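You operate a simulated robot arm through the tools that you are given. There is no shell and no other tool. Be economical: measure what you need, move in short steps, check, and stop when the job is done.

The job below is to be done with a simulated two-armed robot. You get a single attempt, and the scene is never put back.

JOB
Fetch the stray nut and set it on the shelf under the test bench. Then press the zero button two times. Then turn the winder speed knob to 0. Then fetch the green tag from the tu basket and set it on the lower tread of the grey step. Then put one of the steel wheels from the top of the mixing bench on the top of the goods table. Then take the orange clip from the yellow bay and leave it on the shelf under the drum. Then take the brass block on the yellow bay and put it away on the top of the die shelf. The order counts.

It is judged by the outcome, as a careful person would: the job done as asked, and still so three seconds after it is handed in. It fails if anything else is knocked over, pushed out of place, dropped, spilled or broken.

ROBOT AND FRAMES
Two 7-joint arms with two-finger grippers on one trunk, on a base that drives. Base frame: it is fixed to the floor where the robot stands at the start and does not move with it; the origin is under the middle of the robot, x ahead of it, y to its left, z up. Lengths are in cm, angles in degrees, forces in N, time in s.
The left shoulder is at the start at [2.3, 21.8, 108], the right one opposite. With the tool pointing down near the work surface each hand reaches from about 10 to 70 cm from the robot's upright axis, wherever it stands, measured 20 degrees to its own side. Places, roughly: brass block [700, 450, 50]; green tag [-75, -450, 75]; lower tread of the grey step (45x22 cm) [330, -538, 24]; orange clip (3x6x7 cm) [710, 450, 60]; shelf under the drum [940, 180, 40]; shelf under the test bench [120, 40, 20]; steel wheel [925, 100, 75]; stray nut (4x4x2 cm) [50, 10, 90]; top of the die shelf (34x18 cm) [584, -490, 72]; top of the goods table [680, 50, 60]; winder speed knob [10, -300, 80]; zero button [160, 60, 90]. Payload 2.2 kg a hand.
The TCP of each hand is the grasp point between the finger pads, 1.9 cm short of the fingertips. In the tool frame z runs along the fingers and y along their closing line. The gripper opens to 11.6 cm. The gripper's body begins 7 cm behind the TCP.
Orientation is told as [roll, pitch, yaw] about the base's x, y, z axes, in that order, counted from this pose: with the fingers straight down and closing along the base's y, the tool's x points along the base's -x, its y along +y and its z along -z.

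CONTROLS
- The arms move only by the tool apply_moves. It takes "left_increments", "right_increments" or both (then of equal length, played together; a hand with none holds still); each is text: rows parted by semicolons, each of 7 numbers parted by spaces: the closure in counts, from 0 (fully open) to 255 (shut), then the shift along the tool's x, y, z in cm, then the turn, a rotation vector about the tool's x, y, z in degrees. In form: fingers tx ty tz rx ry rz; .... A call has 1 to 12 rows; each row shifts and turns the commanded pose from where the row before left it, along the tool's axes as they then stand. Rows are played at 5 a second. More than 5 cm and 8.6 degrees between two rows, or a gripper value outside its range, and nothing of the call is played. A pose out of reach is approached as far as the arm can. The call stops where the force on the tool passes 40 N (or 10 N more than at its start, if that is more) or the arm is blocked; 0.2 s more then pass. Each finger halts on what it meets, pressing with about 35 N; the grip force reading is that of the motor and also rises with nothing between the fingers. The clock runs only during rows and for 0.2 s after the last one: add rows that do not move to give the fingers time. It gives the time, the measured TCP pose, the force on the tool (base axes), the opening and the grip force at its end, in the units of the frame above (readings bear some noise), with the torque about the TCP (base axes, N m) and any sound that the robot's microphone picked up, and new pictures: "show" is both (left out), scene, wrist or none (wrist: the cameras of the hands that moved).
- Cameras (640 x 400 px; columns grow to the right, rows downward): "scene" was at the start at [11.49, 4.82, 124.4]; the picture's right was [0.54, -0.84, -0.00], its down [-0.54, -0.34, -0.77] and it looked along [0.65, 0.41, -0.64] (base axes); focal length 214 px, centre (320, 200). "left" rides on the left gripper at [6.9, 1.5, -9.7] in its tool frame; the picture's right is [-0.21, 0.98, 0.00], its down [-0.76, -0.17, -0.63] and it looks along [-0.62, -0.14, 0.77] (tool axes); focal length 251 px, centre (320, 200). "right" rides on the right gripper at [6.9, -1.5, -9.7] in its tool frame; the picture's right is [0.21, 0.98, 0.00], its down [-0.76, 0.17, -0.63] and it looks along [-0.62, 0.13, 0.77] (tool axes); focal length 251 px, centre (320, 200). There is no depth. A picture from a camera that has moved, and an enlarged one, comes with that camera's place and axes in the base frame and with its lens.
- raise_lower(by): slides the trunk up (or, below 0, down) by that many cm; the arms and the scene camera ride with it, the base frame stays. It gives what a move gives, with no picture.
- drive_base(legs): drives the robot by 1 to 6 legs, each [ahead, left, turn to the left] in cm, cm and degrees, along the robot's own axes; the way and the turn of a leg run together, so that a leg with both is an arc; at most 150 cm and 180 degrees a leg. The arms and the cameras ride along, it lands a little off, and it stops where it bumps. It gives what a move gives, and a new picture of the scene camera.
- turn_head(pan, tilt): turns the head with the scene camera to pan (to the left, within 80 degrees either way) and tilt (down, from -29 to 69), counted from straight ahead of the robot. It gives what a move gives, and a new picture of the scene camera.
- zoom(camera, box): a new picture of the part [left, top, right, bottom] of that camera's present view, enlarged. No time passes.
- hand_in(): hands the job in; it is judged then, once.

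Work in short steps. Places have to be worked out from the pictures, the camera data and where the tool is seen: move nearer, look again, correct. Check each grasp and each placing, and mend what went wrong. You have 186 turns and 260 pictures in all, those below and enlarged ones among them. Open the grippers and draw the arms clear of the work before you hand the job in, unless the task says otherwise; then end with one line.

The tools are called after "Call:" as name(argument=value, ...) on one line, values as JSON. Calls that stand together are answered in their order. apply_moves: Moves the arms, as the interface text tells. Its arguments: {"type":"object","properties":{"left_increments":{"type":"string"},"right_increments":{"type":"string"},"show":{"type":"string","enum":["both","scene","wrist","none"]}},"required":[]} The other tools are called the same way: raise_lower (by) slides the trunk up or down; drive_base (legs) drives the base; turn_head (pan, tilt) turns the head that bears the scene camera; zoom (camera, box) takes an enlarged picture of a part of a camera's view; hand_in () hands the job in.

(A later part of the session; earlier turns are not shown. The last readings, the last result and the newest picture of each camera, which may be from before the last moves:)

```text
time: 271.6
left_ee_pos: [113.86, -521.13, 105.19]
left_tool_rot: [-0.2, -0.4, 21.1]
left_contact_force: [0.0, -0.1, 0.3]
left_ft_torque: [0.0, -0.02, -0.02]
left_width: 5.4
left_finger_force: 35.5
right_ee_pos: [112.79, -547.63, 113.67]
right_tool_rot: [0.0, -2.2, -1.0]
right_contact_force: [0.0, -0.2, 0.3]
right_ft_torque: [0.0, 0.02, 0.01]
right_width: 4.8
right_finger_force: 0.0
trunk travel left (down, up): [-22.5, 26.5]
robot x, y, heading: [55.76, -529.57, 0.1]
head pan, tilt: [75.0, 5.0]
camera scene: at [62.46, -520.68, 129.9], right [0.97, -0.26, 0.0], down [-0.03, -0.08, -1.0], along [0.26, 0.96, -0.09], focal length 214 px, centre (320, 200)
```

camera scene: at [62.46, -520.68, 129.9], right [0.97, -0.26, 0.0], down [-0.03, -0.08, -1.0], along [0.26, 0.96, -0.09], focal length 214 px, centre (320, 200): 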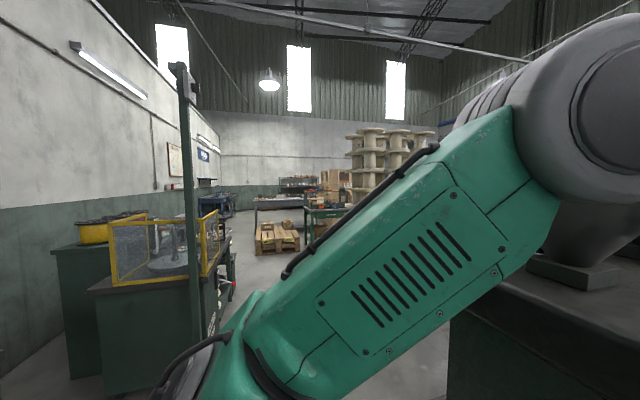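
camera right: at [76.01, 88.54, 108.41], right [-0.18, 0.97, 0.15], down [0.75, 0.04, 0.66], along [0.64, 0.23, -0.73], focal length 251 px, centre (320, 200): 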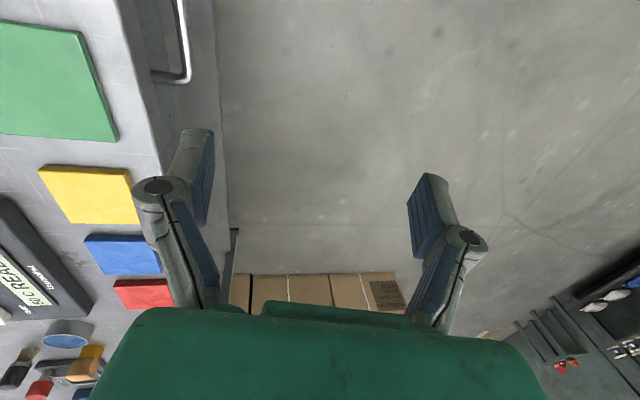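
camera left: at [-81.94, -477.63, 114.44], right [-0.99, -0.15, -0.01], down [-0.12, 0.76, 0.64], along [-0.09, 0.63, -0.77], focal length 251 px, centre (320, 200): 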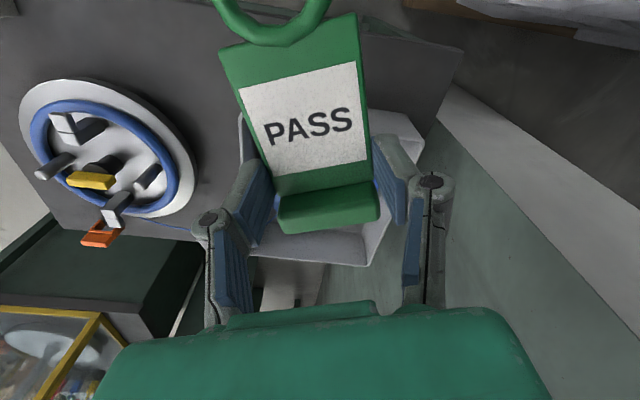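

The elbows are now in line with the shoulders. I move the right hand a bit further in, shift to the middle of the passage and drive in.

Call:
apply_moves(right_increments="150 0 3.5 0 0 0 0;150 0 0 0 0 0 0", show="none")

Call:
turn_head(pan=0, tilt=40)

Call:
drive_base(legs=[[5, -20, 0], [55, 0, 0], [50, 0, 0]])

```text
time: 272.2
left_ee_pos: [113.91, -521.06, 105.11]
left_tool_rot: [-0.3, -0.4, 21.2]
left_contact_force: [0.0, 0.8, -0.3]
left_ft_torque: [0.0, -0.01, 0.0]
left_width: 5.36
left_finger_force: 34.7
right_ee_pos: [112.8, -543.85, 113.59]
right_tool_rot: [0.0, -2.1, -0.9]
right_contact_force: [0.0, 0.4, -0.1]
right_ft_torque: [0.0, -0.02, 0.01]
right_width: 4.77
right_finger_force: 0.0
trunk travel left (down, up): [-22.5, 26.5]
robot x, y, heading: [55.32, -529.08, 0.0]
head pan, tilt: [75.0, 5.0]
```

```text
time: 273.7
left_ee_pos: [113.79, -521.18, 105.13]
left_tool_rot: [-0.3, -0.3, 21.2]
left_contact_force: [0.5, 0.0, -0.2]
left_ft_torque: [0.0, 0.02, 0.02]
left_width: 5.37
left_finger_force: 35.0
right_ee_pos: [112.85, -544.07, 113.52]
right_tool_rot: [0.1, -2.2, -1.0]
right_contact_force: [0.9, 0.2, -0.2]
right_ft_torque: [0.02, -0.03, -0.01]
right_width: 4.78
right_finger_force: 0.1
trunk travel left (down, up): [-22.5, 26.5]
robot x, y, heading: [55.54, -529.64, 0.0]
head pan, tilt: [0.0, 40.0]
camera scene: at [68.54, -529.54, 124.3], right [0.0, -1.0, 0.0], down [-0.65, 0.0, -0.76], along [0.76, 0.0, -0.65], focal length 214 px, centre (320, 200)
```

scene: 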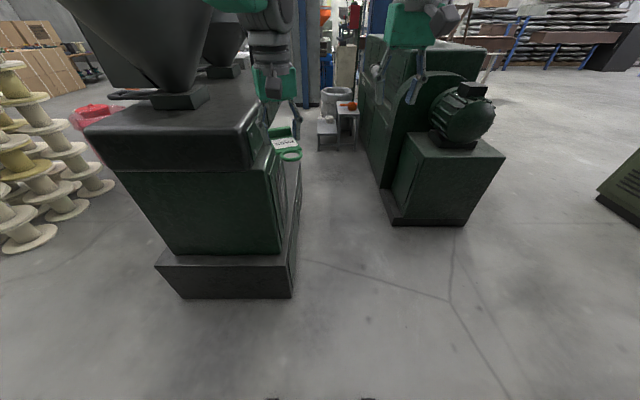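

```text
time: 280.6
left_ee_pos: [223.69, -542.02, 105.25]
left_tool_rot: [-0.3, -0.4, 20.9]
left_contact_force: [0.8, 0.7, 0.5]
left_ft_torque: [0.02, -0.02, 0.02]
left_width: 5.39
left_finger_force: 34.9
right_ee_pos: [222.51, -565.06, 113.67]
right_tool_rot: [0.1, -2.1, -1.3]
right_contact_force: [0.7, 0.0, 0.1]
right_ft_torque: [-0.03, 0.03, 0.02]
right_width: 4.8
right_finger_force: 0.2
trunk travel left (down, up): [-22.5, 26.5]
robot x, y, heading: [165.37, -550.57, -0.7]
head pan, tilt: [0.0, 40.0]
camera scene: at [178.32, -550.22, 124.3], right [-0.01, -1.0, 0.0], down [-0.65, 0.01, -0.76], along [0.76, -0.01, -0.65], focal length 214 px, centre (320, 200)
```

scene: 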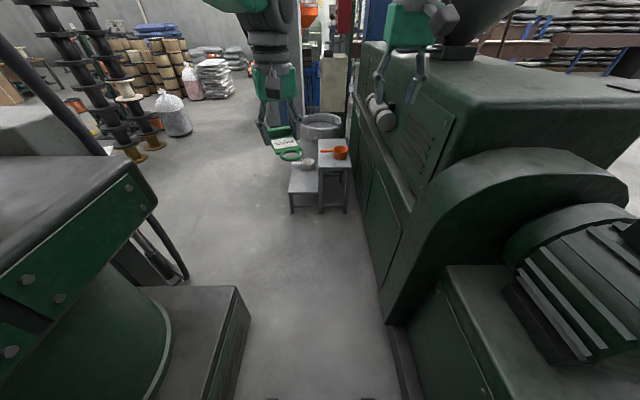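

The lower tread spans about x 304–345, y -528…-551, with the ladle at its far end near x=335. The front half is free. I drive on 100 cm and lower the trunk.

Call:
drive_base(legs=[[50, 0, 0], [49, 0, 0.7]])

Call:
raise_lower(by=-22)

Call:
turn_head(pan=0, tilt=50)

```text
time: 286.1
left_ee_pos: [322.35, -542.35, 105.43]
left_tool_rot: [-0.4, -0.6, 21.3]
left_contact_force: [0.4, 0.4, 0.0]
left_ft_torque: [-0.02, 0.05, 0.0]
left_width: 5.36
left_finger_force: 34.8
right_ee_pos: [321.36, -565.14, 113.78]
right_tool_rot: [0.0, -2.4, -0.8]
right_contact_force: [-0.1, 0.6, 0.4]
right_ft_torque: [-0.01, 0.01, 0.02]
right_width: 4.77
right_finger_force: 0.0
trunk travel left (down, up): [-22.5, 26.5]
robot x, y, heading: [264.54, -550.79, -0.0]
head pan, tilt: [0.0, 40.0]
camera scene: at [277.41, -550.78, 124.3], right [0.0, -1.0, 0.0], down [-0.65, 0.0, -0.76], along [0.76, 0.0, -0.65], focal length 214 px, centre (320, 200)
```

scene: 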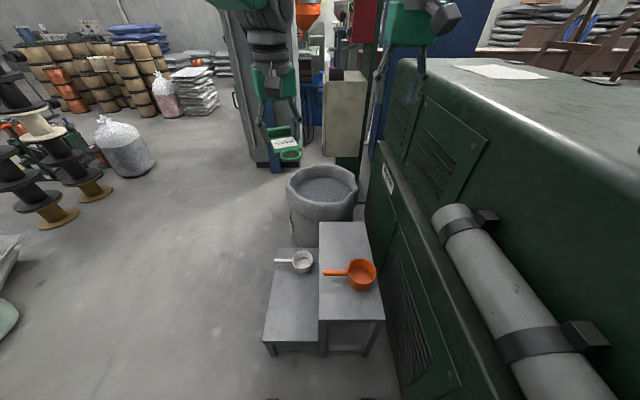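

```text
time: 288.4
left_ee_pos: [321.94, -542.29, 83.66]
left_tool_rot: [-0.5, -0.8, 21.4]
left_contact_force: [0.1, -0.1, 0.1]
left_ft_torque: [-0.04, -0.02, -0.02]
left_width: 5.35
left_finger_force: 35.0
right_ee_pos: [320.9, -565.27, 91.98]
right_tool_rot: [0.2, -2.6, -0.8]
right_contact_force: [-0.2, -0.3, 0.4]
right_ft_torque: [0.02, 0.03, -0.03]
right_width: 4.76
right_finger_force: 0.1
trunk travel left (down, up): [-0.5, 48.5]
robot x, y, heading: [264.58, -550.87, 0.0]
head pan, tilt: [0.0, 40.0]
```

```text
time: 289.1
left_ee_pos: [322.0, -542.26, 83.59]
left_tool_rot: [-0.4, -0.7, 21.3]
left_contact_force: [-1.1, 0.0, 0.1]
left_ft_torque: [0.01, -0.02, 0.0]
left_width: 5.38
left_finger_force: 35.4
right_ee_pos: [320.96, -565.25, 92.04]
right_tool_rot: [0.2, -2.6, -0.9]
right_contact_force: [-0.8, 1.1, 0.5]
right_ft_torque: [-0.01, 0.0, -0.01]
right_width: 4.79
right_finger_force: 0.1
trunk travel left (down, up): [-0.5, 48.5]
robot x, y, heading: [264.66, -550.47, -0.0]
head pan, tilt: [0.0, 50.0]
camera scene: at [276.5, -550.78, 100.89], right [0.0, -1.0, 0.0], down [-0.77, 0.0, -0.64], along [0.64, 0.0, -0.77], focal length 214 px, centre (320, 200)
```

scene: 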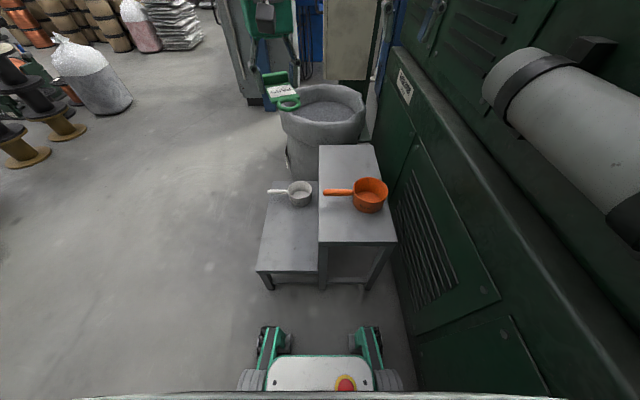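

Tread: x 306–352, y -528…-550, z≈24. The ladle's near edge is at about x=332. I lower the left hand straight down over the free front half.

Call:
apply_moves(left_increments="200 0.3 0.5 4.5 0 0 0;200 0.3 0.5 4.5 0 0 0;200 0.3 0.4 4.5 0 0 0;200 0 0.4 4.5 0 0 0;200 0 0 4.5 0 0 0;200 0 0 4.5 0 0 0;200 0 0 4.5 0 0 0;200 0 0 4.5 0 0 0;200 0 0 4.5 0 0 0;200 0 0 0 0 0 0", show="both")

```text
time: 291.3
left_ee_pos: [321.1, -541.14, 43.16]
left_tool_rot: [-0.4, -0.8, 21.3]
left_contact_force: [-0.8, -0.1, 0.1]
left_ft_torque: [-0.02, 0.0, -0.01]
left_width: 5.39
left_finger_force: 35.3
right_ee_pos: [320.93, -565.28, 92.08]
right_tool_rot: [0.2, -2.7, -0.9]
right_contact_force: [0.0, -0.5, -0.4]
right_ft_torque: [0.02, 0.01, 0.0]
right_width: 4.82
right_finger_force: 0.0
trunk travel left (down, up): [-0.5, 48.5]
robot x, y, heading: [264.62, -550.93, -0.0]
head pan, tilt: [0.0, 50.0]
camera scene: at [276.5, -550.79, 100.89], right [0.0, -1.0, 0.0], down [-0.77, 0.0, -0.64], along [0.64, 0.0, -0.77], focal length 214 px, centre (320, 200)
camera left: at [313.96, -542.26, 52.59], right [-0.15, 0.99, 0.0], down [0.76, 0.12, 0.64], along [0.64, 0.1, -0.76], focal length 251 px, centre (320, 200)
```

scene: 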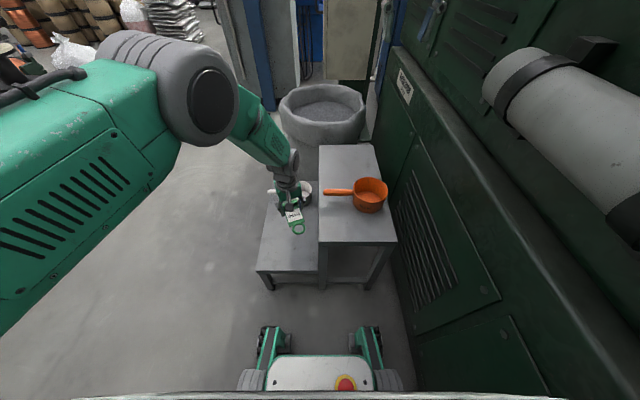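
left: 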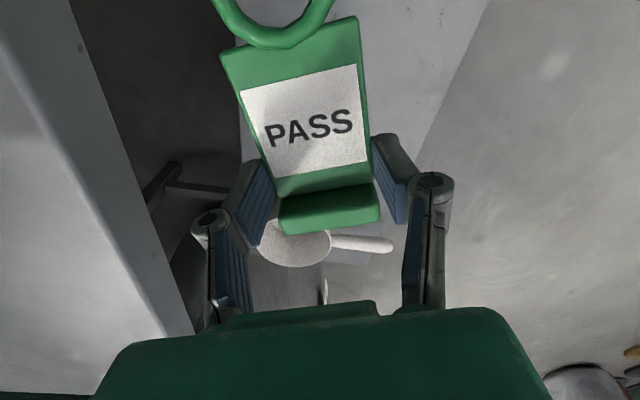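

The position is good; I shift 2 cm away from the upper tread and go down toward the lower tread.

Call:
apply_moves(left_increments="200 -0.4 1 3 0 0 0;200 -0.2 0.9 3.5 0 0 0;200 0 0 3.5 0 0 0;200 0 0 2.5 0 0 0;200 0 0 1.5 0 0 0;200 0 0 0 0 0 0", show="wrist")

```text
time: 292.7
left_ee_pos: [321.29, -539.15, 29.04]
left_tool_rot: [-0.5, -0.8, 21.2]
left_contact_force: [-0.7, 0.1, -1.2]
left_ft_torque: [-0.01, 0.03, 0.0]
left_width: 5.32
left_finger_force: 35.4
right_ee_pos: [320.84, -565.22, 91.97]
right_tool_rot: [0.0, -2.7, -0.8]
right_contact_force: [0.3, 0.0, 0.4]
right_ft_torque: [-0.02, -0.02, -0.01]
right_width: 4.79
right_finger_force: 0.0
trunk travel left (down, up): [-0.5, 48.5]
robot x, y, heading: [264.37, -550.76, 0.0]
head pan, tilt: [0.0, 50.0]
camera left: at [314.08, -540.33, 38.61], right [-0.15, 0.99, 0.0], down [0.76, 0.12, 0.64], along [0.64, 0.1, -0.77], focal length 251 px, centre (320, 200)
```

left: 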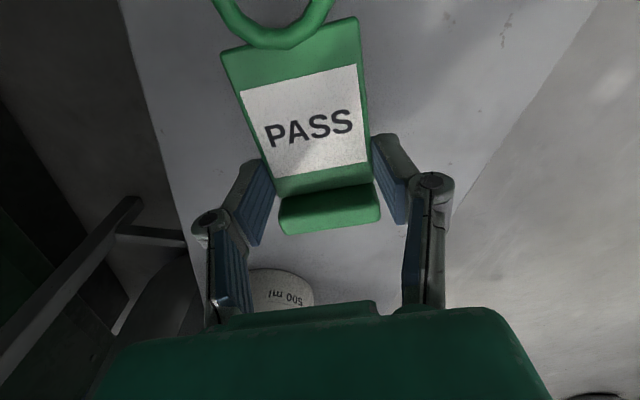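

Over the tread and clear of the ladle. I go down in small steps to contact.

Call:
apply_moves(left_increments="200 0 0 0.8 0 0 0;200 0 0 0.6 0 0 0;200 0 0 0.5 0 0 0;200 0 0 0.4 0 0 0", show="wrist")

```text
time: 293.7
left_ee_pos: [321.25, -539.17, 26.65]
left_tool_rot: [-0.4, -0.7, 21.3]
left_contact_force: [-0.3, 0.9, -0.1]
left_ft_torque: [0.01, 0.04, 0.01]
left_width: 5.39
left_finger_force: 34.8
right_ee_pos: [321.04, -565.28, 91.95]
right_tool_rot: [0.1, -2.6, -0.8]
right_contact_force: [-0.4, -0.1, -0.2]
right_ft_torque: [0.02, -0.01, 0.01]
right_width: 4.77
right_finger_force: 0.2
trunk travel left (down, up): [-0.5, 48.5]
robot x, y, heading: [264.26, -550.97, 0.1]
head pan, tilt: [0.0, 50.0]
camera left: at [314.11, -540.28, 36.28], right [-0.15, 0.99, 0.0], down [0.76, 0.12, 0.64], along [0.64, 0.1, -0.77], focal length 251 px, centre (320, 200)
```

left: 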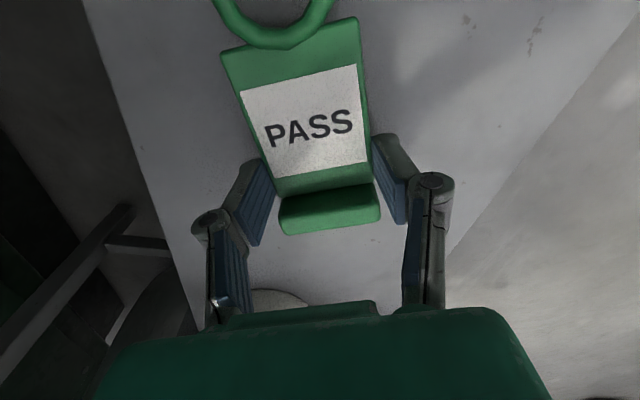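

Call:
apply_moves(left_increments="200 0 0 0.5 0 0 0;200 0 0 0.4 0 0 0;200 0 0 0.4 0 0 0;200 0 0 0.4 0 0 0;200 0 0 0.4 0 0 0", show="wrist")

```text
time: 294.9
left_ee_pos: [321.53, -539.08, 24.91]
left_tool_rot: [-0.3, -0.8, 21.3]
left_contact_force: [-12.5, 3.2, 35.3]
left_ft_torque: [0.49, 1.22, 0.12]
left_width: 5.37
left_finger_force: 34.6
right_ee_pos: [320.72, -565.28, 92.05]
right_tool_rot: [0.0, -2.6, -0.8]
right_contact_force: [-0.3, -0.4, 0.4]
right_ft_torque: [0.01, 0.02, -0.02]
right_width: 4.8
right_finger_force: 0.1
trunk travel left (down, up): [-0.5, 48.5]
robot x, y, heading: [264.69, -550.44, 0.1]
head pan, tilt: [0.0, 50.0]
camera left: at [314.26, -540.31, 34.51], right [-0.16, 0.99, 0.0], down [0.75, 0.12, 0.65], along [0.64, 0.1, -0.76], focal length 251 px, centre (320, 200)
```

left: 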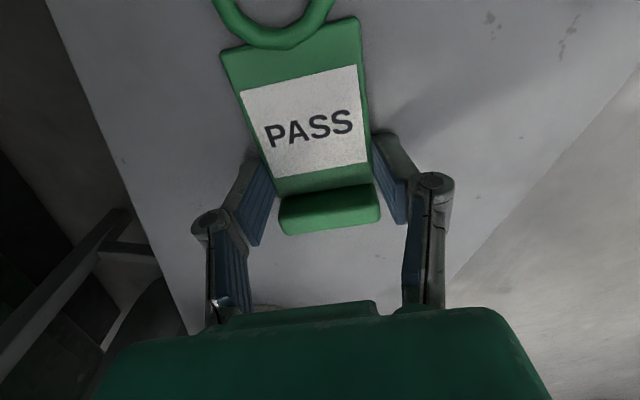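

The tag rests on the tread (35 N upward). I ease up a little and open the fingers, then rise.

Call:
apply_moves(left_increments="200 0 0 -0.3 0 0 0;130 0 0 0 0 0 0;95 0 0 0 0 0 0;90 0 0 0 0 0 0;90 0 0 -1 0 0 0;90 0 0 -3 0 0 0;90 0 0 -4 0 0 0;90 0 0 -4 0 0 0;90 0 0 -4 0 0 0", show="wrist")

```text
time: 296.9
left_ee_pos: [320.83, -539.01, 40.97]
left_tool_rot: [-0.4, -0.6, 21.3]
left_contact_force: [0.4, 0.0, -0.4]
left_ft_torque: [-0.02, -0.01, -0.01]
left_width: 7.53
left_finger_force: 0.0
right_ee_pos: [320.97, -565.3, 92.03]
right_tool_rot: [0.0, -2.6, -0.8]
right_contact_force: [0.2, -0.1, 0.7]
right_ft_torque: [0.0, 0.0, -0.01]
right_width: 4.78
right_finger_force: 0.1
trunk travel left (down, up): [-0.5, 48.5]
robot x, y, heading: [263.96, -550.71, 0.0]
head pan, tilt: [0.0, 50.0]
camera left: at [313.82, -540.24, 50.53], right [-0.16, 0.99, 0.0], down [0.76, 0.12, 0.64], along [0.64, 0.1, -0.77], focal length 251 px, centre (320, 200)
```

left: 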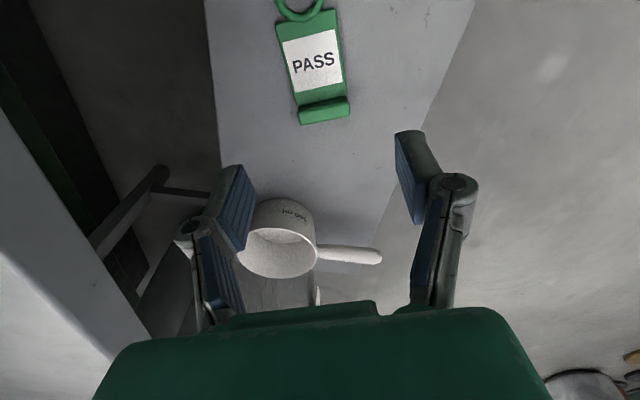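

The tag lies flat on the lower tread, and the ladle is untouched. I raise the hand and trunk, then strafe left into the open floor and look northeast.

Call:
apply_moves(left_increments="90 0 0 -4.5 0 0 0;90 0 0 -4.5 0 0 0;90 0 0 -4.5 0 0 0;90 0 0 -4.5 0 0 0;90 0 0 -4.5 0 0 0;90 0 0 -4.5 0 0 0;90 0 0 -4.5 0 0 0;90 0 0 -4.5 0 0 0;90 0 0 -4.5 0 0 0", show="none")

Call:
raise_lower(by=22)

Call:
turn_head(pan=60, tilt=25)

```text
time: 298.9
left_ee_pos: [320.38, -539.13, 81.54]
left_tool_rot: [-0.4, -0.6, 21.3]
left_contact_force: [-0.4, -0.6, 0.3]
left_ft_torque: [-0.02, 0.01, 0.0]
left_width: 7.47
left_finger_force: 0.0
right_ee_pos: [320.88, -565.16, 91.95]
right_tool_rot: [0.1, -2.6, -0.8]
right_contact_force: [0.1, -0.8, 0.8]
right_ft_torque: [0.05, 0.01, 0.02]
right_width: 4.8
right_finger_force: 0.1
trunk travel left (down, up): [-0.5, 48.5]
robot x, y, heading: [264.14, -550.76, -0.2]
head pan, tilt: [0.0, 50.0]
```

```text
time: 301.2
left_ee_pos: [320.41, -539.18, 103.43]
left_tool_rot: [-0.4, -0.7, 21.3]
left_contact_force: [-0.7, 0.7, 0.1]
left_ft_torque: [-0.03, 0.0, 0.03]
left_width: 7.5
left_finger_force: 0.1
right_ee_pos: [320.98, -565.2, 113.94]
right_tool_rot: [0.0, -2.5, -0.9]
right_contact_force: [-0.6, -0.5, 0.2]
right_ft_torque: [0.02, 0.0, 0.0]
right_width: 4.76
right_finger_force: 0.1
trunk travel left (down, up): [-22.5, 26.5]
robot x, y, heading: [264.3, -550.51, 0.0]
head pan, tilt: [0.0, 50.0]
```

```text
time: 302.5
left_ee_pos: [320.38, -539.15, 103.52]
left_tool_rot: [-0.5, -0.7, 21.3]
left_contact_force: [-0.6, -0.1, 0.5]
left_ft_torque: [-0.01, 0.07, -0.04]
left_width: 7.52
left_finger_force: 0.1
right_ee_pos: [321.03, -565.11, 113.92]
right_tool_rot: [-0.1, -2.7, -0.8]
right_contact_force: [-0.8, 0.2, 0.7]
right_ft_torque: [-0.01, -0.01, 0.02]
right_width: 4.78
right_finger_force: 0.1
trunk travel left (down, up): [-22.5, 26.5]
robot x, y, heading: [264.33, -550.86, 0.1]
head pan, tilt: [60.0, 25.0]
camera scene: at [273.51, -542.79, 126.65], right [0.87, -0.5, 0.0], down [-0.22, -0.37, -0.91], along [0.45, 0.78, -0.42], focal length 214 px, centre (320, 200)
```

scene: 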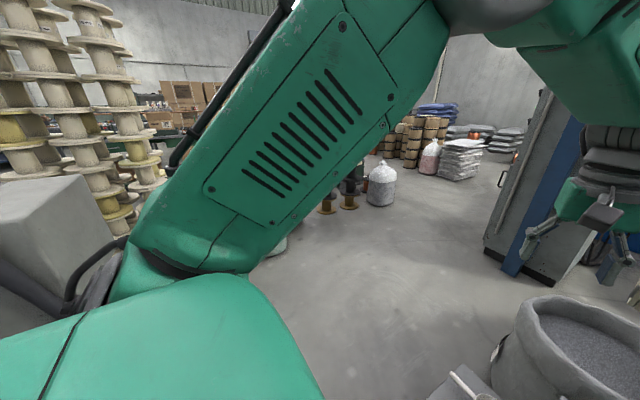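

The floor north of the cabinet is open. I move out northward and turn to face north to find the way.

Call:
drive_base(legs=[[0, 45, 0], [25, 45, 0], [0, 0, 45], [0, 0, 45]])

Call:
turn_head(pan=0, tilt=15)

```text
time: 307.1
left_ee_pos: [332.32, -467.07, 107.03]
left_tool_rot: [1.1, -6.0, 21.8]
left_contact_force: [-0.9, -5.7, 0.5]
left_ft_torque: [0.6, -0.13, 0.05]
left_width: 7.5
left_finger_force: 0.1
right_ee_pos: [333.68, -492.62, 118.79]
right_tool_rot: [3.7, -10.6, 0.8]
right_contact_force: [-4.2, -6.3, -2.5]
right_ft_torque: [0.54, -0.33, 0.07]
right_width: 4.78
right_finger_force: 0.0
trunk travel left (down, up): [-22.5, 26.5]
robot x, y, heading: [283.75, -474.56, 0.7]
head pan, tilt: [60.0, 25.0]
stopped in leg 2: the robot was blocked; the commanded pose is now the measured one
camera scene: at [292.67, -470.02, 127.6], right [0.88, -0.47, -0.02], down [-0.18, -0.3, -0.94], along [0.43, 0.83, -0.34], focal length 214 px, centre (320, 200)
```

scene: 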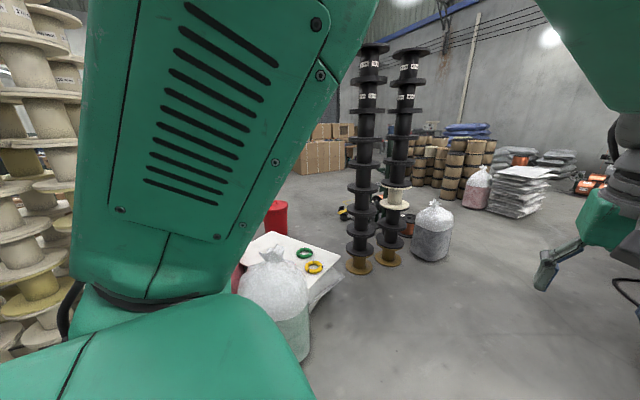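

```text
time: 308.4
left_ee_pos: [333.58, -459.71, 106.16]
left_tool_rot: [-2.4, -3.5, 22.2]
left_contact_force: [-1.5, 0.1, 1.5]
left_ft_torque: [-0.1, -0.04, 0.01]
left_width: 7.54
left_finger_force: 0.2
right_ee_pos: [334.69, -484.38, 118.54]
right_tool_rot: [-0.2, -9.0, 1.4]
right_contact_force: [-0.9, 1.1, 1.1]
right_ft_torque: [-0.07, -0.05, -0.03]
right_width: 4.77
right_finger_force: 0.0
trunk travel left (down, up): [-22.5, 26.5]
robot x, y, heading: [283.58, -473.23, 0.8]
head pan, tilt: [0.0, 15.0]
camera scene: at [296.92, -475.58, 128.49], right [0.01, -1.0, -0.02], down [-0.26, 0.02, -0.97], along [0.97, 0.02, -0.26], focal length 214 px, centre (320, 200)
```

scene: 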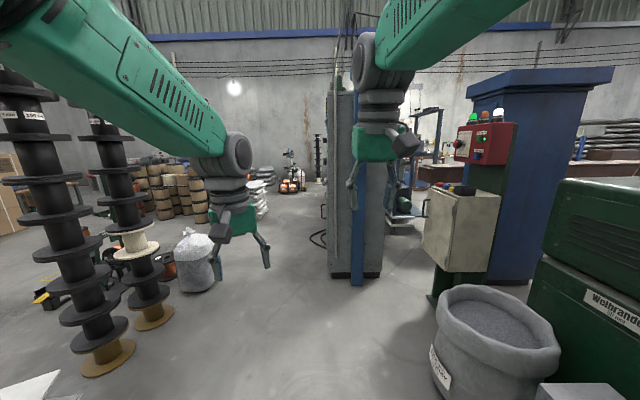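

The sideways drive was stopped again (hoses near the mixer, or sway). I avoid strafing: forward first, then angled legs through the gap between the plastic bag and the cabinet.

Call:
drive_base(legs=[[50, 0, 0]])

```text
time: 311.4
left_ee_pos: [384.17, -457.09, 105.1]
left_tool_rot: [-2.7, -2.7, 22.7]
left_contact_force: [-0.5, 2.0, 0.1]
left_ft_torque: [-0.07, -0.01, -0.01]
left_width: 7.5
left_finger_force: 0.1
right_ee_pos: [385.82, -481.83, 117.98]
right_tool_rot: [-0.8, -8.5, 1.8]
right_contact_force: [0.0, 1.7, -1.0]
right_ft_torque: [-0.14, -0.01, -0.01]
right_width: 4.77
right_finger_force: 0.1
trunk travel left (down, up): [-22.5, 26.5]
robot x, y, heading: [333.2, -471.92, 1.0]
head pan, tilt: [0.0, 15.0]
camera scene: at [346.88, -467.74, 128.18], right [0.02, -1.0, 0.03], down [-0.26, -0.03, -0.96], along [0.96, 0.01, -0.26], focal length 214 px, centre (320, 200)
```

scene: 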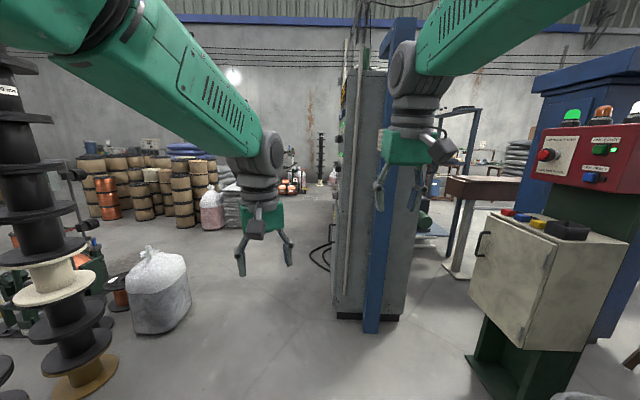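

The gap between the bag (y≈-350) and the cabinet (y≈-485) is wide. I go through at an angle and then turn north.

Call:
drive_base(legs=[[0, 0, 20], [110, 0, 0], [0, 0, -14], [100, 0, 0], [0, 0, 45], [0, 0, 38]])

```text
time: 327.6
left_ee_pos: [524.58, -369.14, 105.8]
left_tool_rot: [-1.3, -3.5, 112.3]
left_contact_force: [0.1, 0.1, 0.7]
left_ft_torque: [0.01, -0.02, 0.01]
left_width: 7.49
left_finger_force: 0.0
right_ee_pos: [549.41, -367.61, 117.88]
right_tool_rot: [0.9, -8.6, 91.4]
right_contact_force: [-0.3, 0.1, 0.3]
right_ft_torque: [-0.01, -0.01, 0.0]
right_width: 4.78
right_finger_force: 0.1
trunk travel left (down, up): [-22.5, 26.5]
robot x, y, heading: [536.37, -419.63, 91.0]
head pan, tilt: [0.0, 15.0]
camera scene: at [533.62, -406.14, 128.23], right [1.0, 0.01, 0.02], down [0.02, -0.26, -0.96], along [-0.01, 0.96, -0.26], focal length 214 px, centre (320, 200)
```

scene: 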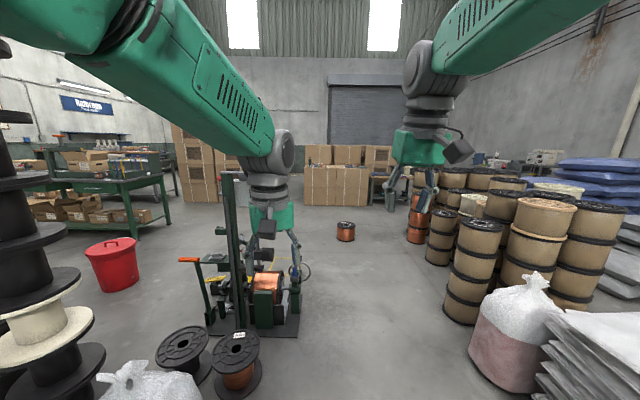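

I see a corridor between the pallet truck (x≤525) and the drums (x≥628). A small copper reel stands at [571, -112]. I pass right of the truck, then veer left of the reel.

Call:
drive_base(legs=[[0, 0, -17], [138, 0, 0], [45, 0, 0], [0, 0, 50], [120, 0, 0], [0, 0, -34]])

```text
time: 347.4
left_ee_pos: [520.09, -92.06, 106.35]
left_tool_rot: [1.3, -4.8, 109.4]
left_contact_force: [0.0, 0.1, -0.7]
left_ft_torque: [0.03, 0.13, -0.02]
left_width: 7.53
left_finger_force: 0.0
right_ee_pos: [545.44, -91.87, 117.35]
right_tool_rot: [3.8, -8.8, 87.9]
right_contact_force: [1.5, -0.4, 0.2]
right_ft_torque: [0.0, 0.1, -0.01]
right_width: 4.77
right_finger_force: 0.0
trunk travel left (down, up): [-22.5, 26.5]
robot x, y, heading: [524.32, -143.02, 88.1]
head pan, tilt: [0.0, 15.0]
camera scene: at [528.14, -129.39, 128.22], right [1.0, -0.04, -0.03], down [-0.04, -0.26, -0.96], along [0.03, 0.96, -0.26], focal length 214 px, centre (320, 200)
```

scene: 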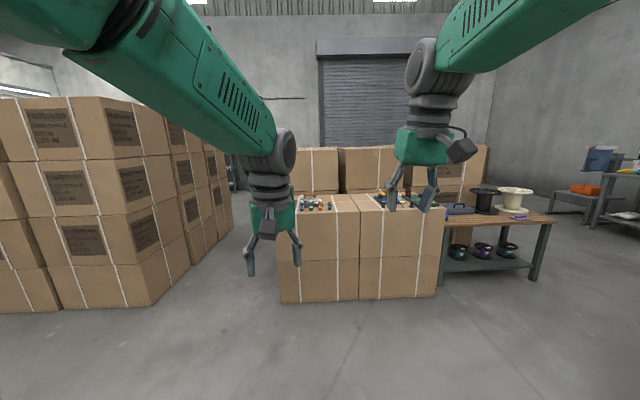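

The wooden-topped goods table is ahead right near [685, 55]. The mixing bench should be further east, so I turn right to look.

Call:
drive_base(legs=[[40, 0, 0], [0, 0, -45], [0, 0, -43]])

Call:
turn_head(pan=0, tilt=20)

```text
time: 353.9
left_ee_pos: [575.91, -94.51, 106.18]
left_tool_rot: [-0.4, -4.3, 20.9]
left_contact_force: [-1.0, -0.2, 1.0]
left_ft_torque: [-0.01, 0.0, -0.04]
left_width: 7.51
left_finger_force: 0.1
right_ee_pos: [576.7, -119.74, 117.92]
right_tool_rot: [2.1, -8.8, -0.4]
right_contact_force: [0.2, -0.8, 0.9]
right_ft_torque: [0.0, 0.04, -0.03]
right_width: 4.79
right_finger_force: 0.0
trunk travel left (down, up): [-22.5, 26.5]
robot x, y, heading: [525.41, -102.77, -0.4]
head pan, tilt: [0.0, 15.0]
camera scene: at [539.22, -101.46, 128.25], right [-0.01, -1.0, 0.01], down [-0.26, -0.01, -0.96], along [0.96, -0.01, -0.26], focal length 214 px, centre (320, 200)
```

scene: 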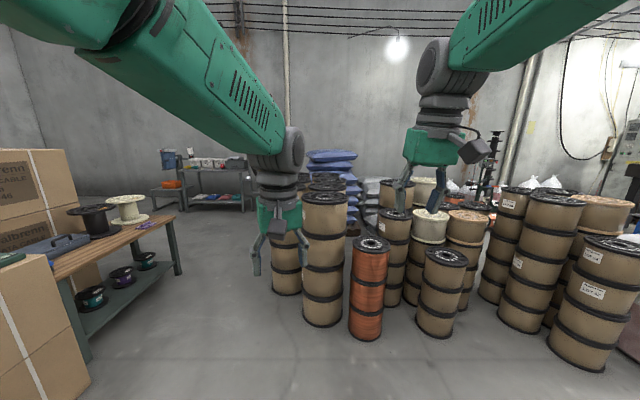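

```text
time: 354.6
left_ee_pos: [575.62, -92.9, 106.32]
left_tool_rot: [-1.0, -4.1, 21.0]
left_contact_force: [-0.1, 0.8, 0.3]
left_ft_torque: [-0.1, 0.0, -0.01]
left_width: 7.52
left_finger_force: 0.1
right_ee_pos: [576.42, -117.76, 118.2]
right_tool_rot: [1.4, -9.0, 0.0]
right_contact_force: [0.6, 1.1, 0.2]
right_ft_torque: [-0.08, -0.02, -0.02]
right_width: 4.76
right_finger_force: 0.0
trunk travel left (down, up): [-22.5, 26.5]
robot x, y, heading: [525.7, -101.95, -0.7]
head pan, tilt: [0.0, 20.0]
camera scene: at [539.2, -99.66, 127.42], right [-0.01, -1.0, 0.02], down [-0.34, -0.02, -0.94], along [0.94, -0.02, -0.34], focal length 214 px, centre (320, 200)
```

scene: 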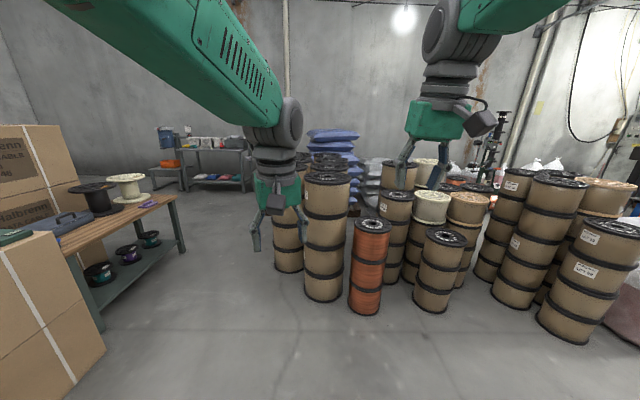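

The grey bench by the far wall, near [960, 110], is the mixing bench. The corridor between the goods table (y≥36) and the drums (y≤-70) is about 1 m wide; I drive through its middle.

Call:
drive_base(legs=[[0, 0, 36], [138, 0, 0], [0, 0, -35], [140, 0, 0]])

```text
time: 371.5
left_ee_pos: [828.63, -9.83, 106.24]
left_tool_rot: [-1.4, -4.0, 21.9]
left_contact_force: [-0.1, 2.2, 0.4]
left_ft_torque: [-0.18, -0.01, 0.0]
left_width: 7.49
left_finger_force: 0.0
right_ee_pos: [829.86, -34.88, 118.3]
right_tool_rot: [1.1, -9.1, 0.9]
right_contact_force: [0.6, 3.3, -0.7]
right_ft_torque: [-0.16, -0.02, -0.04]
right_width: 4.75
right_finger_force: 0.1
trunk travel left (down, up): [-22.5, 26.5]
robot x, y, heading: [778.68, -20.5, 0.3]
head pan, tilt: [0.0, 20.0]
camera scene: at [792.3, -17.89, 127.43], right [0.0, -1.0, 0.02], down [-0.34, -0.02, -0.94], along [0.94, 0.0, -0.34], focal length 214 px, centre (320, 200)
```

scene: 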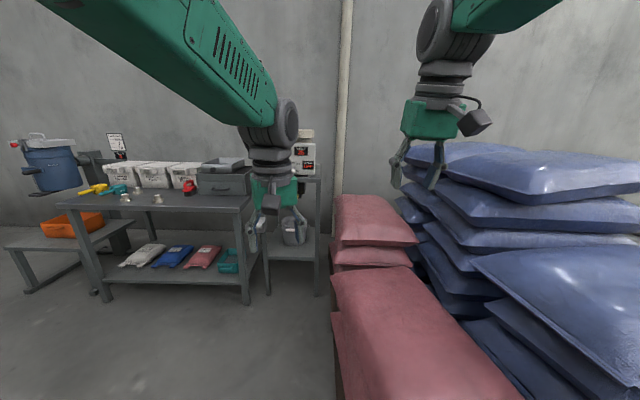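

The mixing bench's front edge is at about x≈925, y 31–162, with small steel wheels near [930, 94–115]. I drive round to face it squarely.

Call:
drive_base(legs=[[0, 0, 45], [0, 0, 45], [120, 0, 0], [0, 0, -45], [0, 0, -45], [60, 0, 0]])

Call:
turn_head(pan=0, tilt=40)

```text
time: 388.9
left_ee_pos: [887.54, 106.03, 106.64]
left_tool_rot: [1.1, -5.0, 21.9]
left_contact_force: [0.0, -2.1, -0.1]
left_ft_torque: [0.11, 0.0, -0.03]
left_width: 7.49
left_finger_force: 0.2
right_ee_pos: [888.89, 80.68, 117.77]
right_tool_rot: [3.8, -9.1, 0.8]
right_contact_force: [0.5, -1.7, -0.3]
right_ft_torque: [0.15, 0.01, -0.02]
right_width: 4.79
right_finger_force: 0.2
trunk travel left (down, up): [-22.5, 26.5]
robot x, y, heading: [837.39, 99.93, 0.7]
head pan, tilt: [0.0, 20.0]
camera scene: at [851.54, 97.58, 127.43], right [0.01, -1.0, -0.02], down [-0.35, 0.01, -0.94], along [0.94, 0.02, -0.34], focal length 214 px, centre (320, 200)
```

scene: 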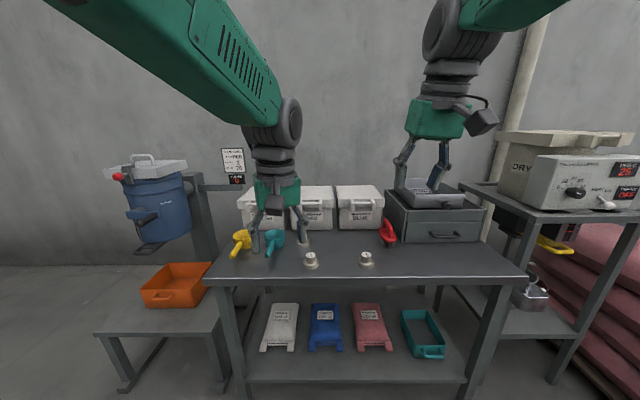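

```text
time: 389.7
left_ee_pos: [887.11, 105.84, 106.73]
left_tool_rot: [1.0, -5.2, 21.8]
left_contact_force: [-0.5, -1.0, -0.4]
left_ft_torque: [0.07, 0.0, -0.01]
left_width: 7.52
left_finger_force: 0.1
right_ee_pos: [888.64, 80.4, 117.96]
right_tool_rot: [3.7, -9.3, 0.5]
right_contact_force: [0.4, -1.4, -0.2]
right_ft_torque: [0.04, -0.01, 0.01]
right_width: 4.77
right_finger_force: 0.1
trunk travel left (down, up): [-22.5, 26.5]
robot x, y, heading: [837.95, 99.04, 0.9]
head pan, tilt: [0.0, 40.0]
camera scene: at [850.71, 97.93, 124.32], right [0.01, -1.0, -0.01], down [-0.64, 0.0, -0.76], along [0.76, 0.01, -0.64], focal length 214 px, centre (320, 200)
```

scene: 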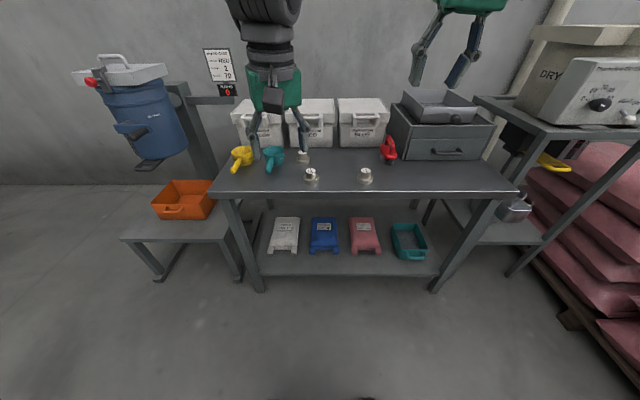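

Call:
zoom(camera="scene", box=[225, 135, 417, 255])

```text
3.33 times, centred on (321, 195) of scene
camera zoom: at [850.71, 97.93, 124.32], right [0.01, -1.0, -0.01], down [-0.64, 0.0, -0.76], along [0.76, 0.01, -0.64], focal length 715 px, centre (317, 217)
```

zoom: 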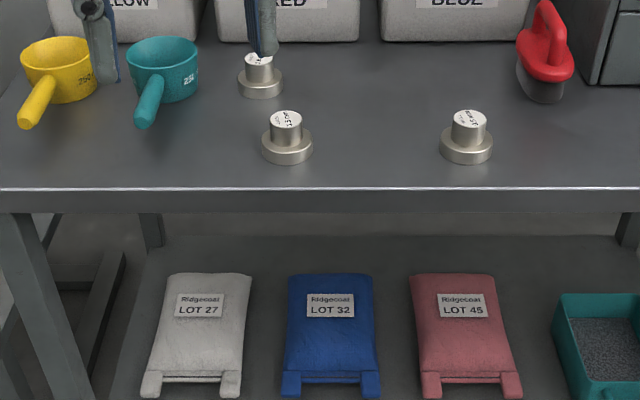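

Three steel wheels with hubs stand on the bench. I take the right one at about [920, 81], which is well separated. I level the right hand, open it, and drive closer.

Call:
apply_moves(right_increments="85 0 0 0 1.5 4.5 0;85 0 0 0 1.5 4.5 0;85 0 0 0 0 0 0", show="none")

Call:
drive_base(legs=[[22, 0, -0.8]])

Call:
apply_moves(right_increments="85 0 0 3 0 0 0;85 0 0 4 0 0 0;85 0 0 4 0 0 0;85 0 0 4 0 0 0;85 0 0 0 0 0 0", show="wrist")

```text
time: 390.5
left_ee_pos: [887.13, 106.42, 106.64]
left_tool_rot: [0.7, -5.1, 21.7]
left_contact_force: [0.5, -1.5, 0.6]
left_ft_torque: [0.08, -0.01, 0.02]
left_width: 7.5
left_finger_force: 0.1
right_ee_pos: [888.65, 81.0, 118.16]
right_tool_rot: [0.4, -0.3, 0.7]
right_contact_force: [0.0, -2.0, 0.3]
right_ft_torque: [0.07, -0.02, 0.03]
right_width: 7.74
right_finger_force: 0.0
trunk travel left (down, up): [-22.5, 26.5]
robot x, y, heading: [838.06, 99.26, 0.6]
head pan, tilt: [0.0, 40.0]
```

```text
time: 392.2
left_ee_pos: [909.36, 105.91, 106.68]
left_tool_rot: [0.7, -5.1, 21.0]
left_contact_force: [0.2, -1.0, -0.4]
left_ft_torque: [0.08, 0.04, 0.02]
left_width: 7.54
left_finger_force: 0.0
right_ee_pos: [910.49, 80.48, 117.82]
right_tool_rot: [0.3, -0.1, 0.1]
right_contact_force: [0.1, 0.0, -0.1]
right_ft_torque: [0.11, 0.05, 0.0]
right_width: 7.74
right_finger_force: 0.0
trunk travel left (down, up): [-22.5, 26.5]
robot x, y, heading: [860.04, 99.14, -0.3]
head pan, tilt: [0.0, 40.0]
camera scene: at [872.78, 98.88, 124.31], right [0.0, -1.0, 0.0], down [-0.65, 0.0, -0.76], along [0.76, 0.0, -0.65], focal length 214 px, centre (320, 200)
```

scene: 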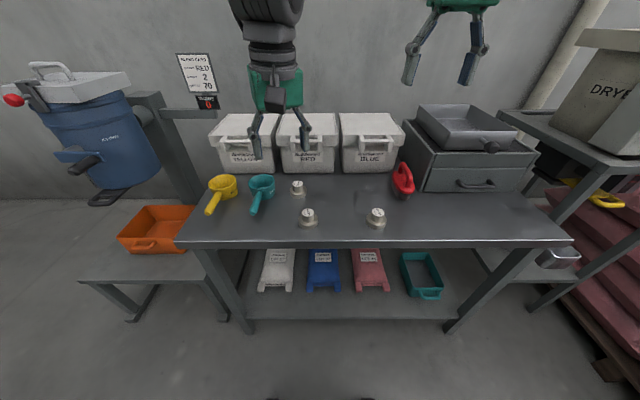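

```text
time: 393.4
left_ee_pos: [909.13, 106.42, 106.92]
left_tool_rot: [0.2, -5.1, 21.0]
left_contact_force: [0.2, 0.1, -0.2]
left_ft_torque: [-0.02, 0.03, 0.03]
left_width: 7.51
left_finger_force: 0.0
right_ee_pos: [910.42, 81.05, 103.37]
right_tool_rot: [0.1, -0.4, 0.2]
right_contact_force: [-0.5, -0.1, -0.2]
right_ft_torque: [0.01, 0.01, 0.0]
right_width: 7.74
right_finger_force: 0.0
trunk travel left (down, up): [-22.5, 26.5]
robot x, y, heading: [860.14, 99.83, -0.2]
head pan, tilt: [0.0, 40.0]
camera right: at [903.46, 79.46, 112.8], right [-0.22, 0.98, 0.0], down [0.75, 0.17, 0.64], along [0.62, 0.14, -0.77], focal length 251 px, centre (320, 200)
```

right: 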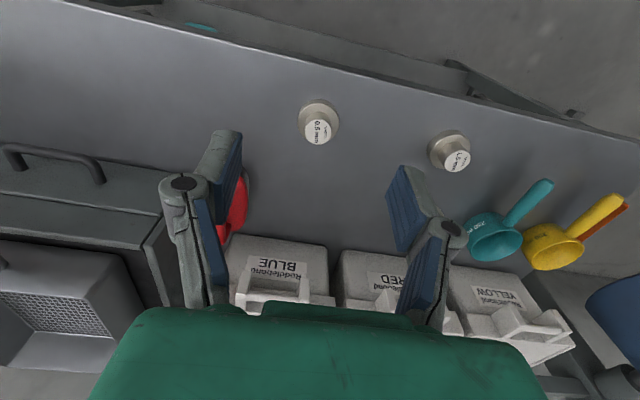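

The hub is at about [918.4, 82.2], top z≈79–80. I move over it and descend to z≈90.

Call:
apply_moves(right_increments="85 -4 0.6 1 0 0 0;85 -4 0.6 3 0 0 0;85 0 0 4 0 0 0;85 0 0 3.5 0 0 0;85 0 0 2 0 0 0;85 0 0 0 0 0 0", show="wrist")

```text
refused: row 2 steps farther than a row can; nothing moved
```

Call:
apply_moves(right_increments="85 -4 0.6 1 0 0 0;85 -4 0.6 2 0 0 0;85 0 0 4 0 0 0;85 0 0 4 0 0 0;85 0 0 2.5 0 0 0;85 0 0 0 0 0 0", show="wrist")

```text
time: 394.8
left_ee_pos: [909.11, 105.23, 106.82]
left_tool_rot: [0.8, -5.4, 20.9]
left_contact_force: [0.7, -0.6, -0.2]
left_ft_torque: [0.03, 0.0, 0.01]
left_width: 7.51
left_finger_force: 0.0
right_ee_pos: [918.44, 81.43, 89.7]
right_tool_rot: [0.4, -0.4, 0.1]
right_contact_force: [0.1, -0.7, 0.5]
right_ft_torque: [0.06, -0.01, 0.0]
right_width: 7.73
right_finger_force: 0.1
trunk travel left (down, up): [-22.5, 26.5]
robot x, y, heading: [859.88, 99.4, -0.3]
head pan, tilt: [0.0, 40.0]
camera right: at [911.69, 79.65, 99.23], right [-0.21, 0.98, 0.01], down [0.75, 0.16, 0.64], along [0.62, 0.14, -0.77], focal length 251 px, centre (320, 200)
```

right: 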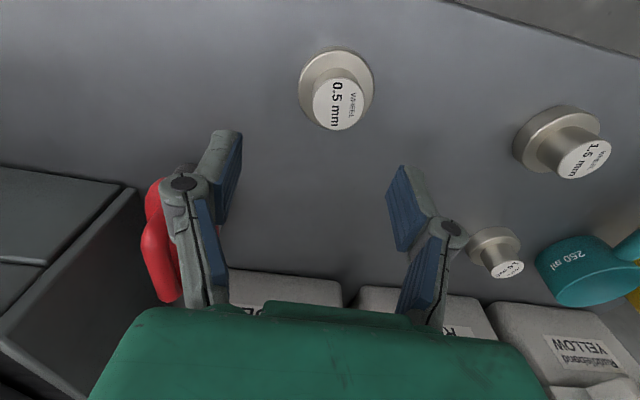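

The label reads "0.5 mm WHEEL" — right. I recentre and descend to z≈82.

Call:
apply_moves(right_increments="85 0.4 1 1 0 0 0;85 0 0 3 0 0 0;85 0 0 2.5 0 0 0;85 0 0 1 0 0 0;85 0 0 0 0 0 0", show="wrist")

```text
time: 396.0
left_ee_pos: [909.16, 106.89, 106.75]
left_tool_rot: [0.3, -5.1, 21.1]
left_contact_force: [-0.5, 0.5, 0.3]
left_ft_torque: [-0.02, 0.02, 0.04]
left_width: 7.49
left_finger_force: 0.1
right_ee_pos: [918.08, 83.69, 82.31]
right_tool_rot: [-0.1, -0.4, 0.3]
right_contact_force: [0.2, 0.2, -0.1]
right_ft_torque: [0.0, 0.04, -0.02]
right_width: 7.76
right_finger_force: 0.0
trunk travel left (down, up): [-22.5, 26.5]
robot x, y, heading: [859.69, 99.16, -0.3]
head pan, tilt: [0.0, 40.0]
camera right: at [911.26, 82.04, 91.86], right [-0.22, 0.98, 0.0], down [0.75, 0.17, 0.64], along [0.62, 0.14, -0.77], focal length 251 px, centre (320, 200)
```

right: 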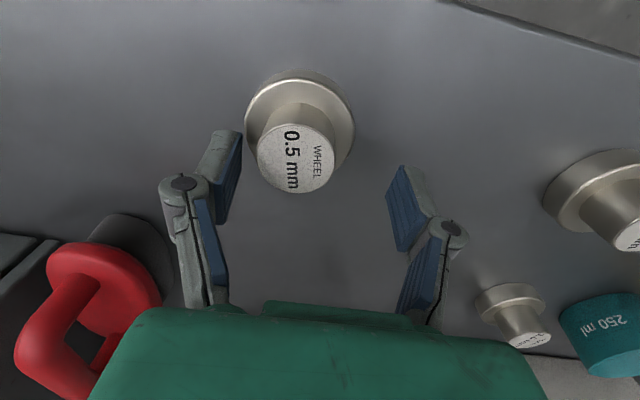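

The hub top is at about [917, 82.2, 82]. I shift to centre, then lower 2 cm.

Call:
apply_moves(right_increments="85 0 -1.4 0 0 0 0;85 1 0 0 0 0 0;85 0 0 0 0 0 0;85 0 0 1 0 0 0;85 0 0 1 0 0 0;85 0 0 0 0 0 0", show="wrist")

```text
time: 397.4
left_ee_pos: [909.27, 105.81, 106.78]
left_tool_rot: [0.8, -5.3, 21.0]
left_contact_force: [0.1, -0.2, 0.2]
left_ft_torque: [0.02, -0.01, -0.02]
left_width: 7.51
left_finger_force: 0.0
right_ee_pos: [917.0, 81.48, 80.03]
right_tool_rot: [0.4, -0.3, 0.1]
right_contact_force: [-0.6, -0.3, -0.1]
right_ft_torque: [-0.05, 0.02, 0.01]
right_width: 7.8
right_finger_force: 0.8
trunk travel left (down, up): [-22.5, 26.5]
robot x, y, heading: [859.8, 99.18, -0.3]
head pan, tilt: [0.0, 40.0]
camera right: at [910.22, 79.68, 89.74], right [-0.22, 0.98, 0.01], down [0.75, 0.16, 0.64], along [0.62, 0.14, -0.77], focal length 251 px, centre (320, 200)
```

right: 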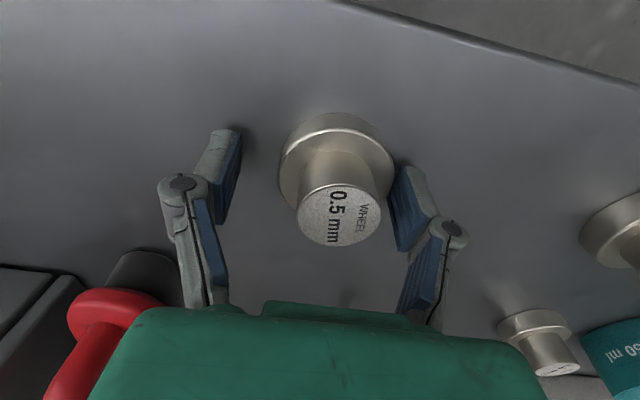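

The hub is between the pads. I close on it.

Call:
apply_moves(right_increments="110 0 0.4 0 0 0 0;140 0 0 0 0 0 0;175 0 0 0 0 0 0;210 0 0 0 0 0 0;210 0 0 0 0 0 0", show="wrist")

```text
time: 398.6
left_ee_pos: [909.22, 106.37, 106.84]
left_tool_rot: [0.4, -5.2, 21.0]
left_contact_force: [-0.3, 1.0, -0.5]
left_ft_torque: [0.01, -0.01, 0.0]
left_width: 7.5
left_finger_force: 0.1
right_ee_pos: [917.08, 82.27, 80.34]
right_tool_rot: [0.1, -0.3, 0.1]
right_contact_force: [-0.3, -0.7, 2.4]
right_ft_torque: [0.07, -0.06, -0.01]
right_width: 5.79
right_finger_force: 34.7
trunk travel left (down, up): [-22.5, 26.5]
robot x, y, heading: [860.38, 99.7, -0.2]
head pan, tilt: [0.0, 40.0]
camera right: at [910.22, 80.62, 89.82], right [-0.22, 0.98, 0.0], down [0.75, 0.17, 0.64], along [0.62, 0.14, -0.77], focal length 251 px, centre (320, 200)
```

right: 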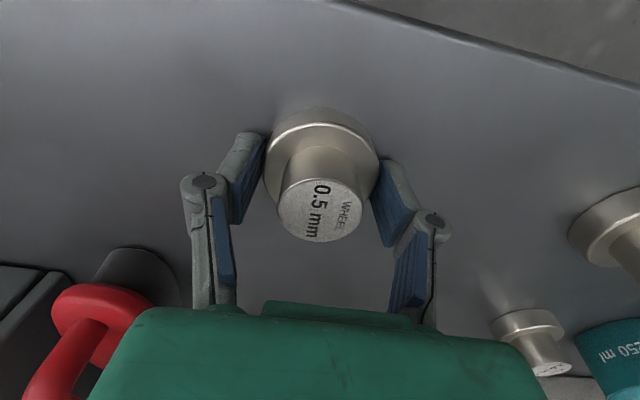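

It gripped the flange (5.8 cm), perhaps only with the tips. I open slightly, lower 0.8 cm and grip again for a deeper hold.

Call:
apply_moves(right_increments="100 0 0 0 0 0 0;100 0 0 0.5 0 0 0;100 0 0 0.4 0 0 0;150 0 0 0 0 0 0;210 0 0 0 0 0 0;210 0 0 0 0 0 0;210 0 0 -1.5 0 0 0;210 0 0 -3 0 0 0;210 0 0 0 0 0 0", show="wrist")

```text
time: 399.6
left_ee_pos: [908.95, 106.27, 106.89]
left_tool_rot: [0.4, -5.2, 21.1]
left_contact_force: [0.5, 0.4, 0.0]
left_ft_torque: [-0.02, 0.01, 0.0]
left_width: 7.51
left_finger_force: 0.0
right_ee_pos: [917.02, 82.2, 79.84]
right_tool_rot: [0.1, -1.0, -0.1]
right_contact_force: [-7.7, 0.0, 15.0]
right_ft_torque: [-0.18, 0.32, -0.01]
right_width: 5.75
right_finger_force: 35.0
trunk travel left (down, up): [-22.5, 26.5]
robot x, y, heading: [859.61, 99.14, -0.1]
head pan, tilt: [0.0, 40.0]
stopped in row 5 (right hand): the force on the tool passed its limit at 42 N (the readings are from after the stop); the commanded pose is now the measured one
camera right: at [910.2, 80.52, 89.48], right [-0.21, 0.98, 0.0], down [0.75, 0.17, 0.64], along [0.63, 0.14, -0.76], focal length 251 px, centre (320, 200)
```

right: 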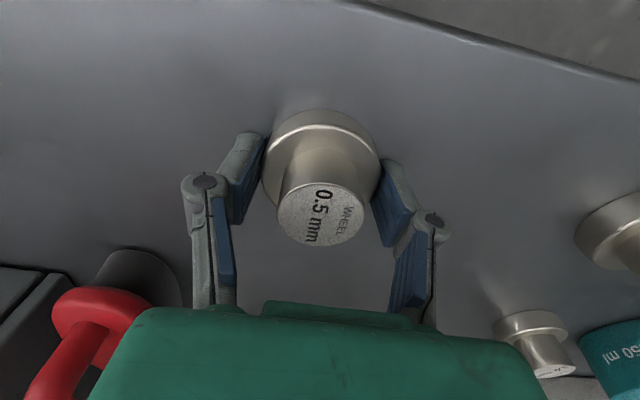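

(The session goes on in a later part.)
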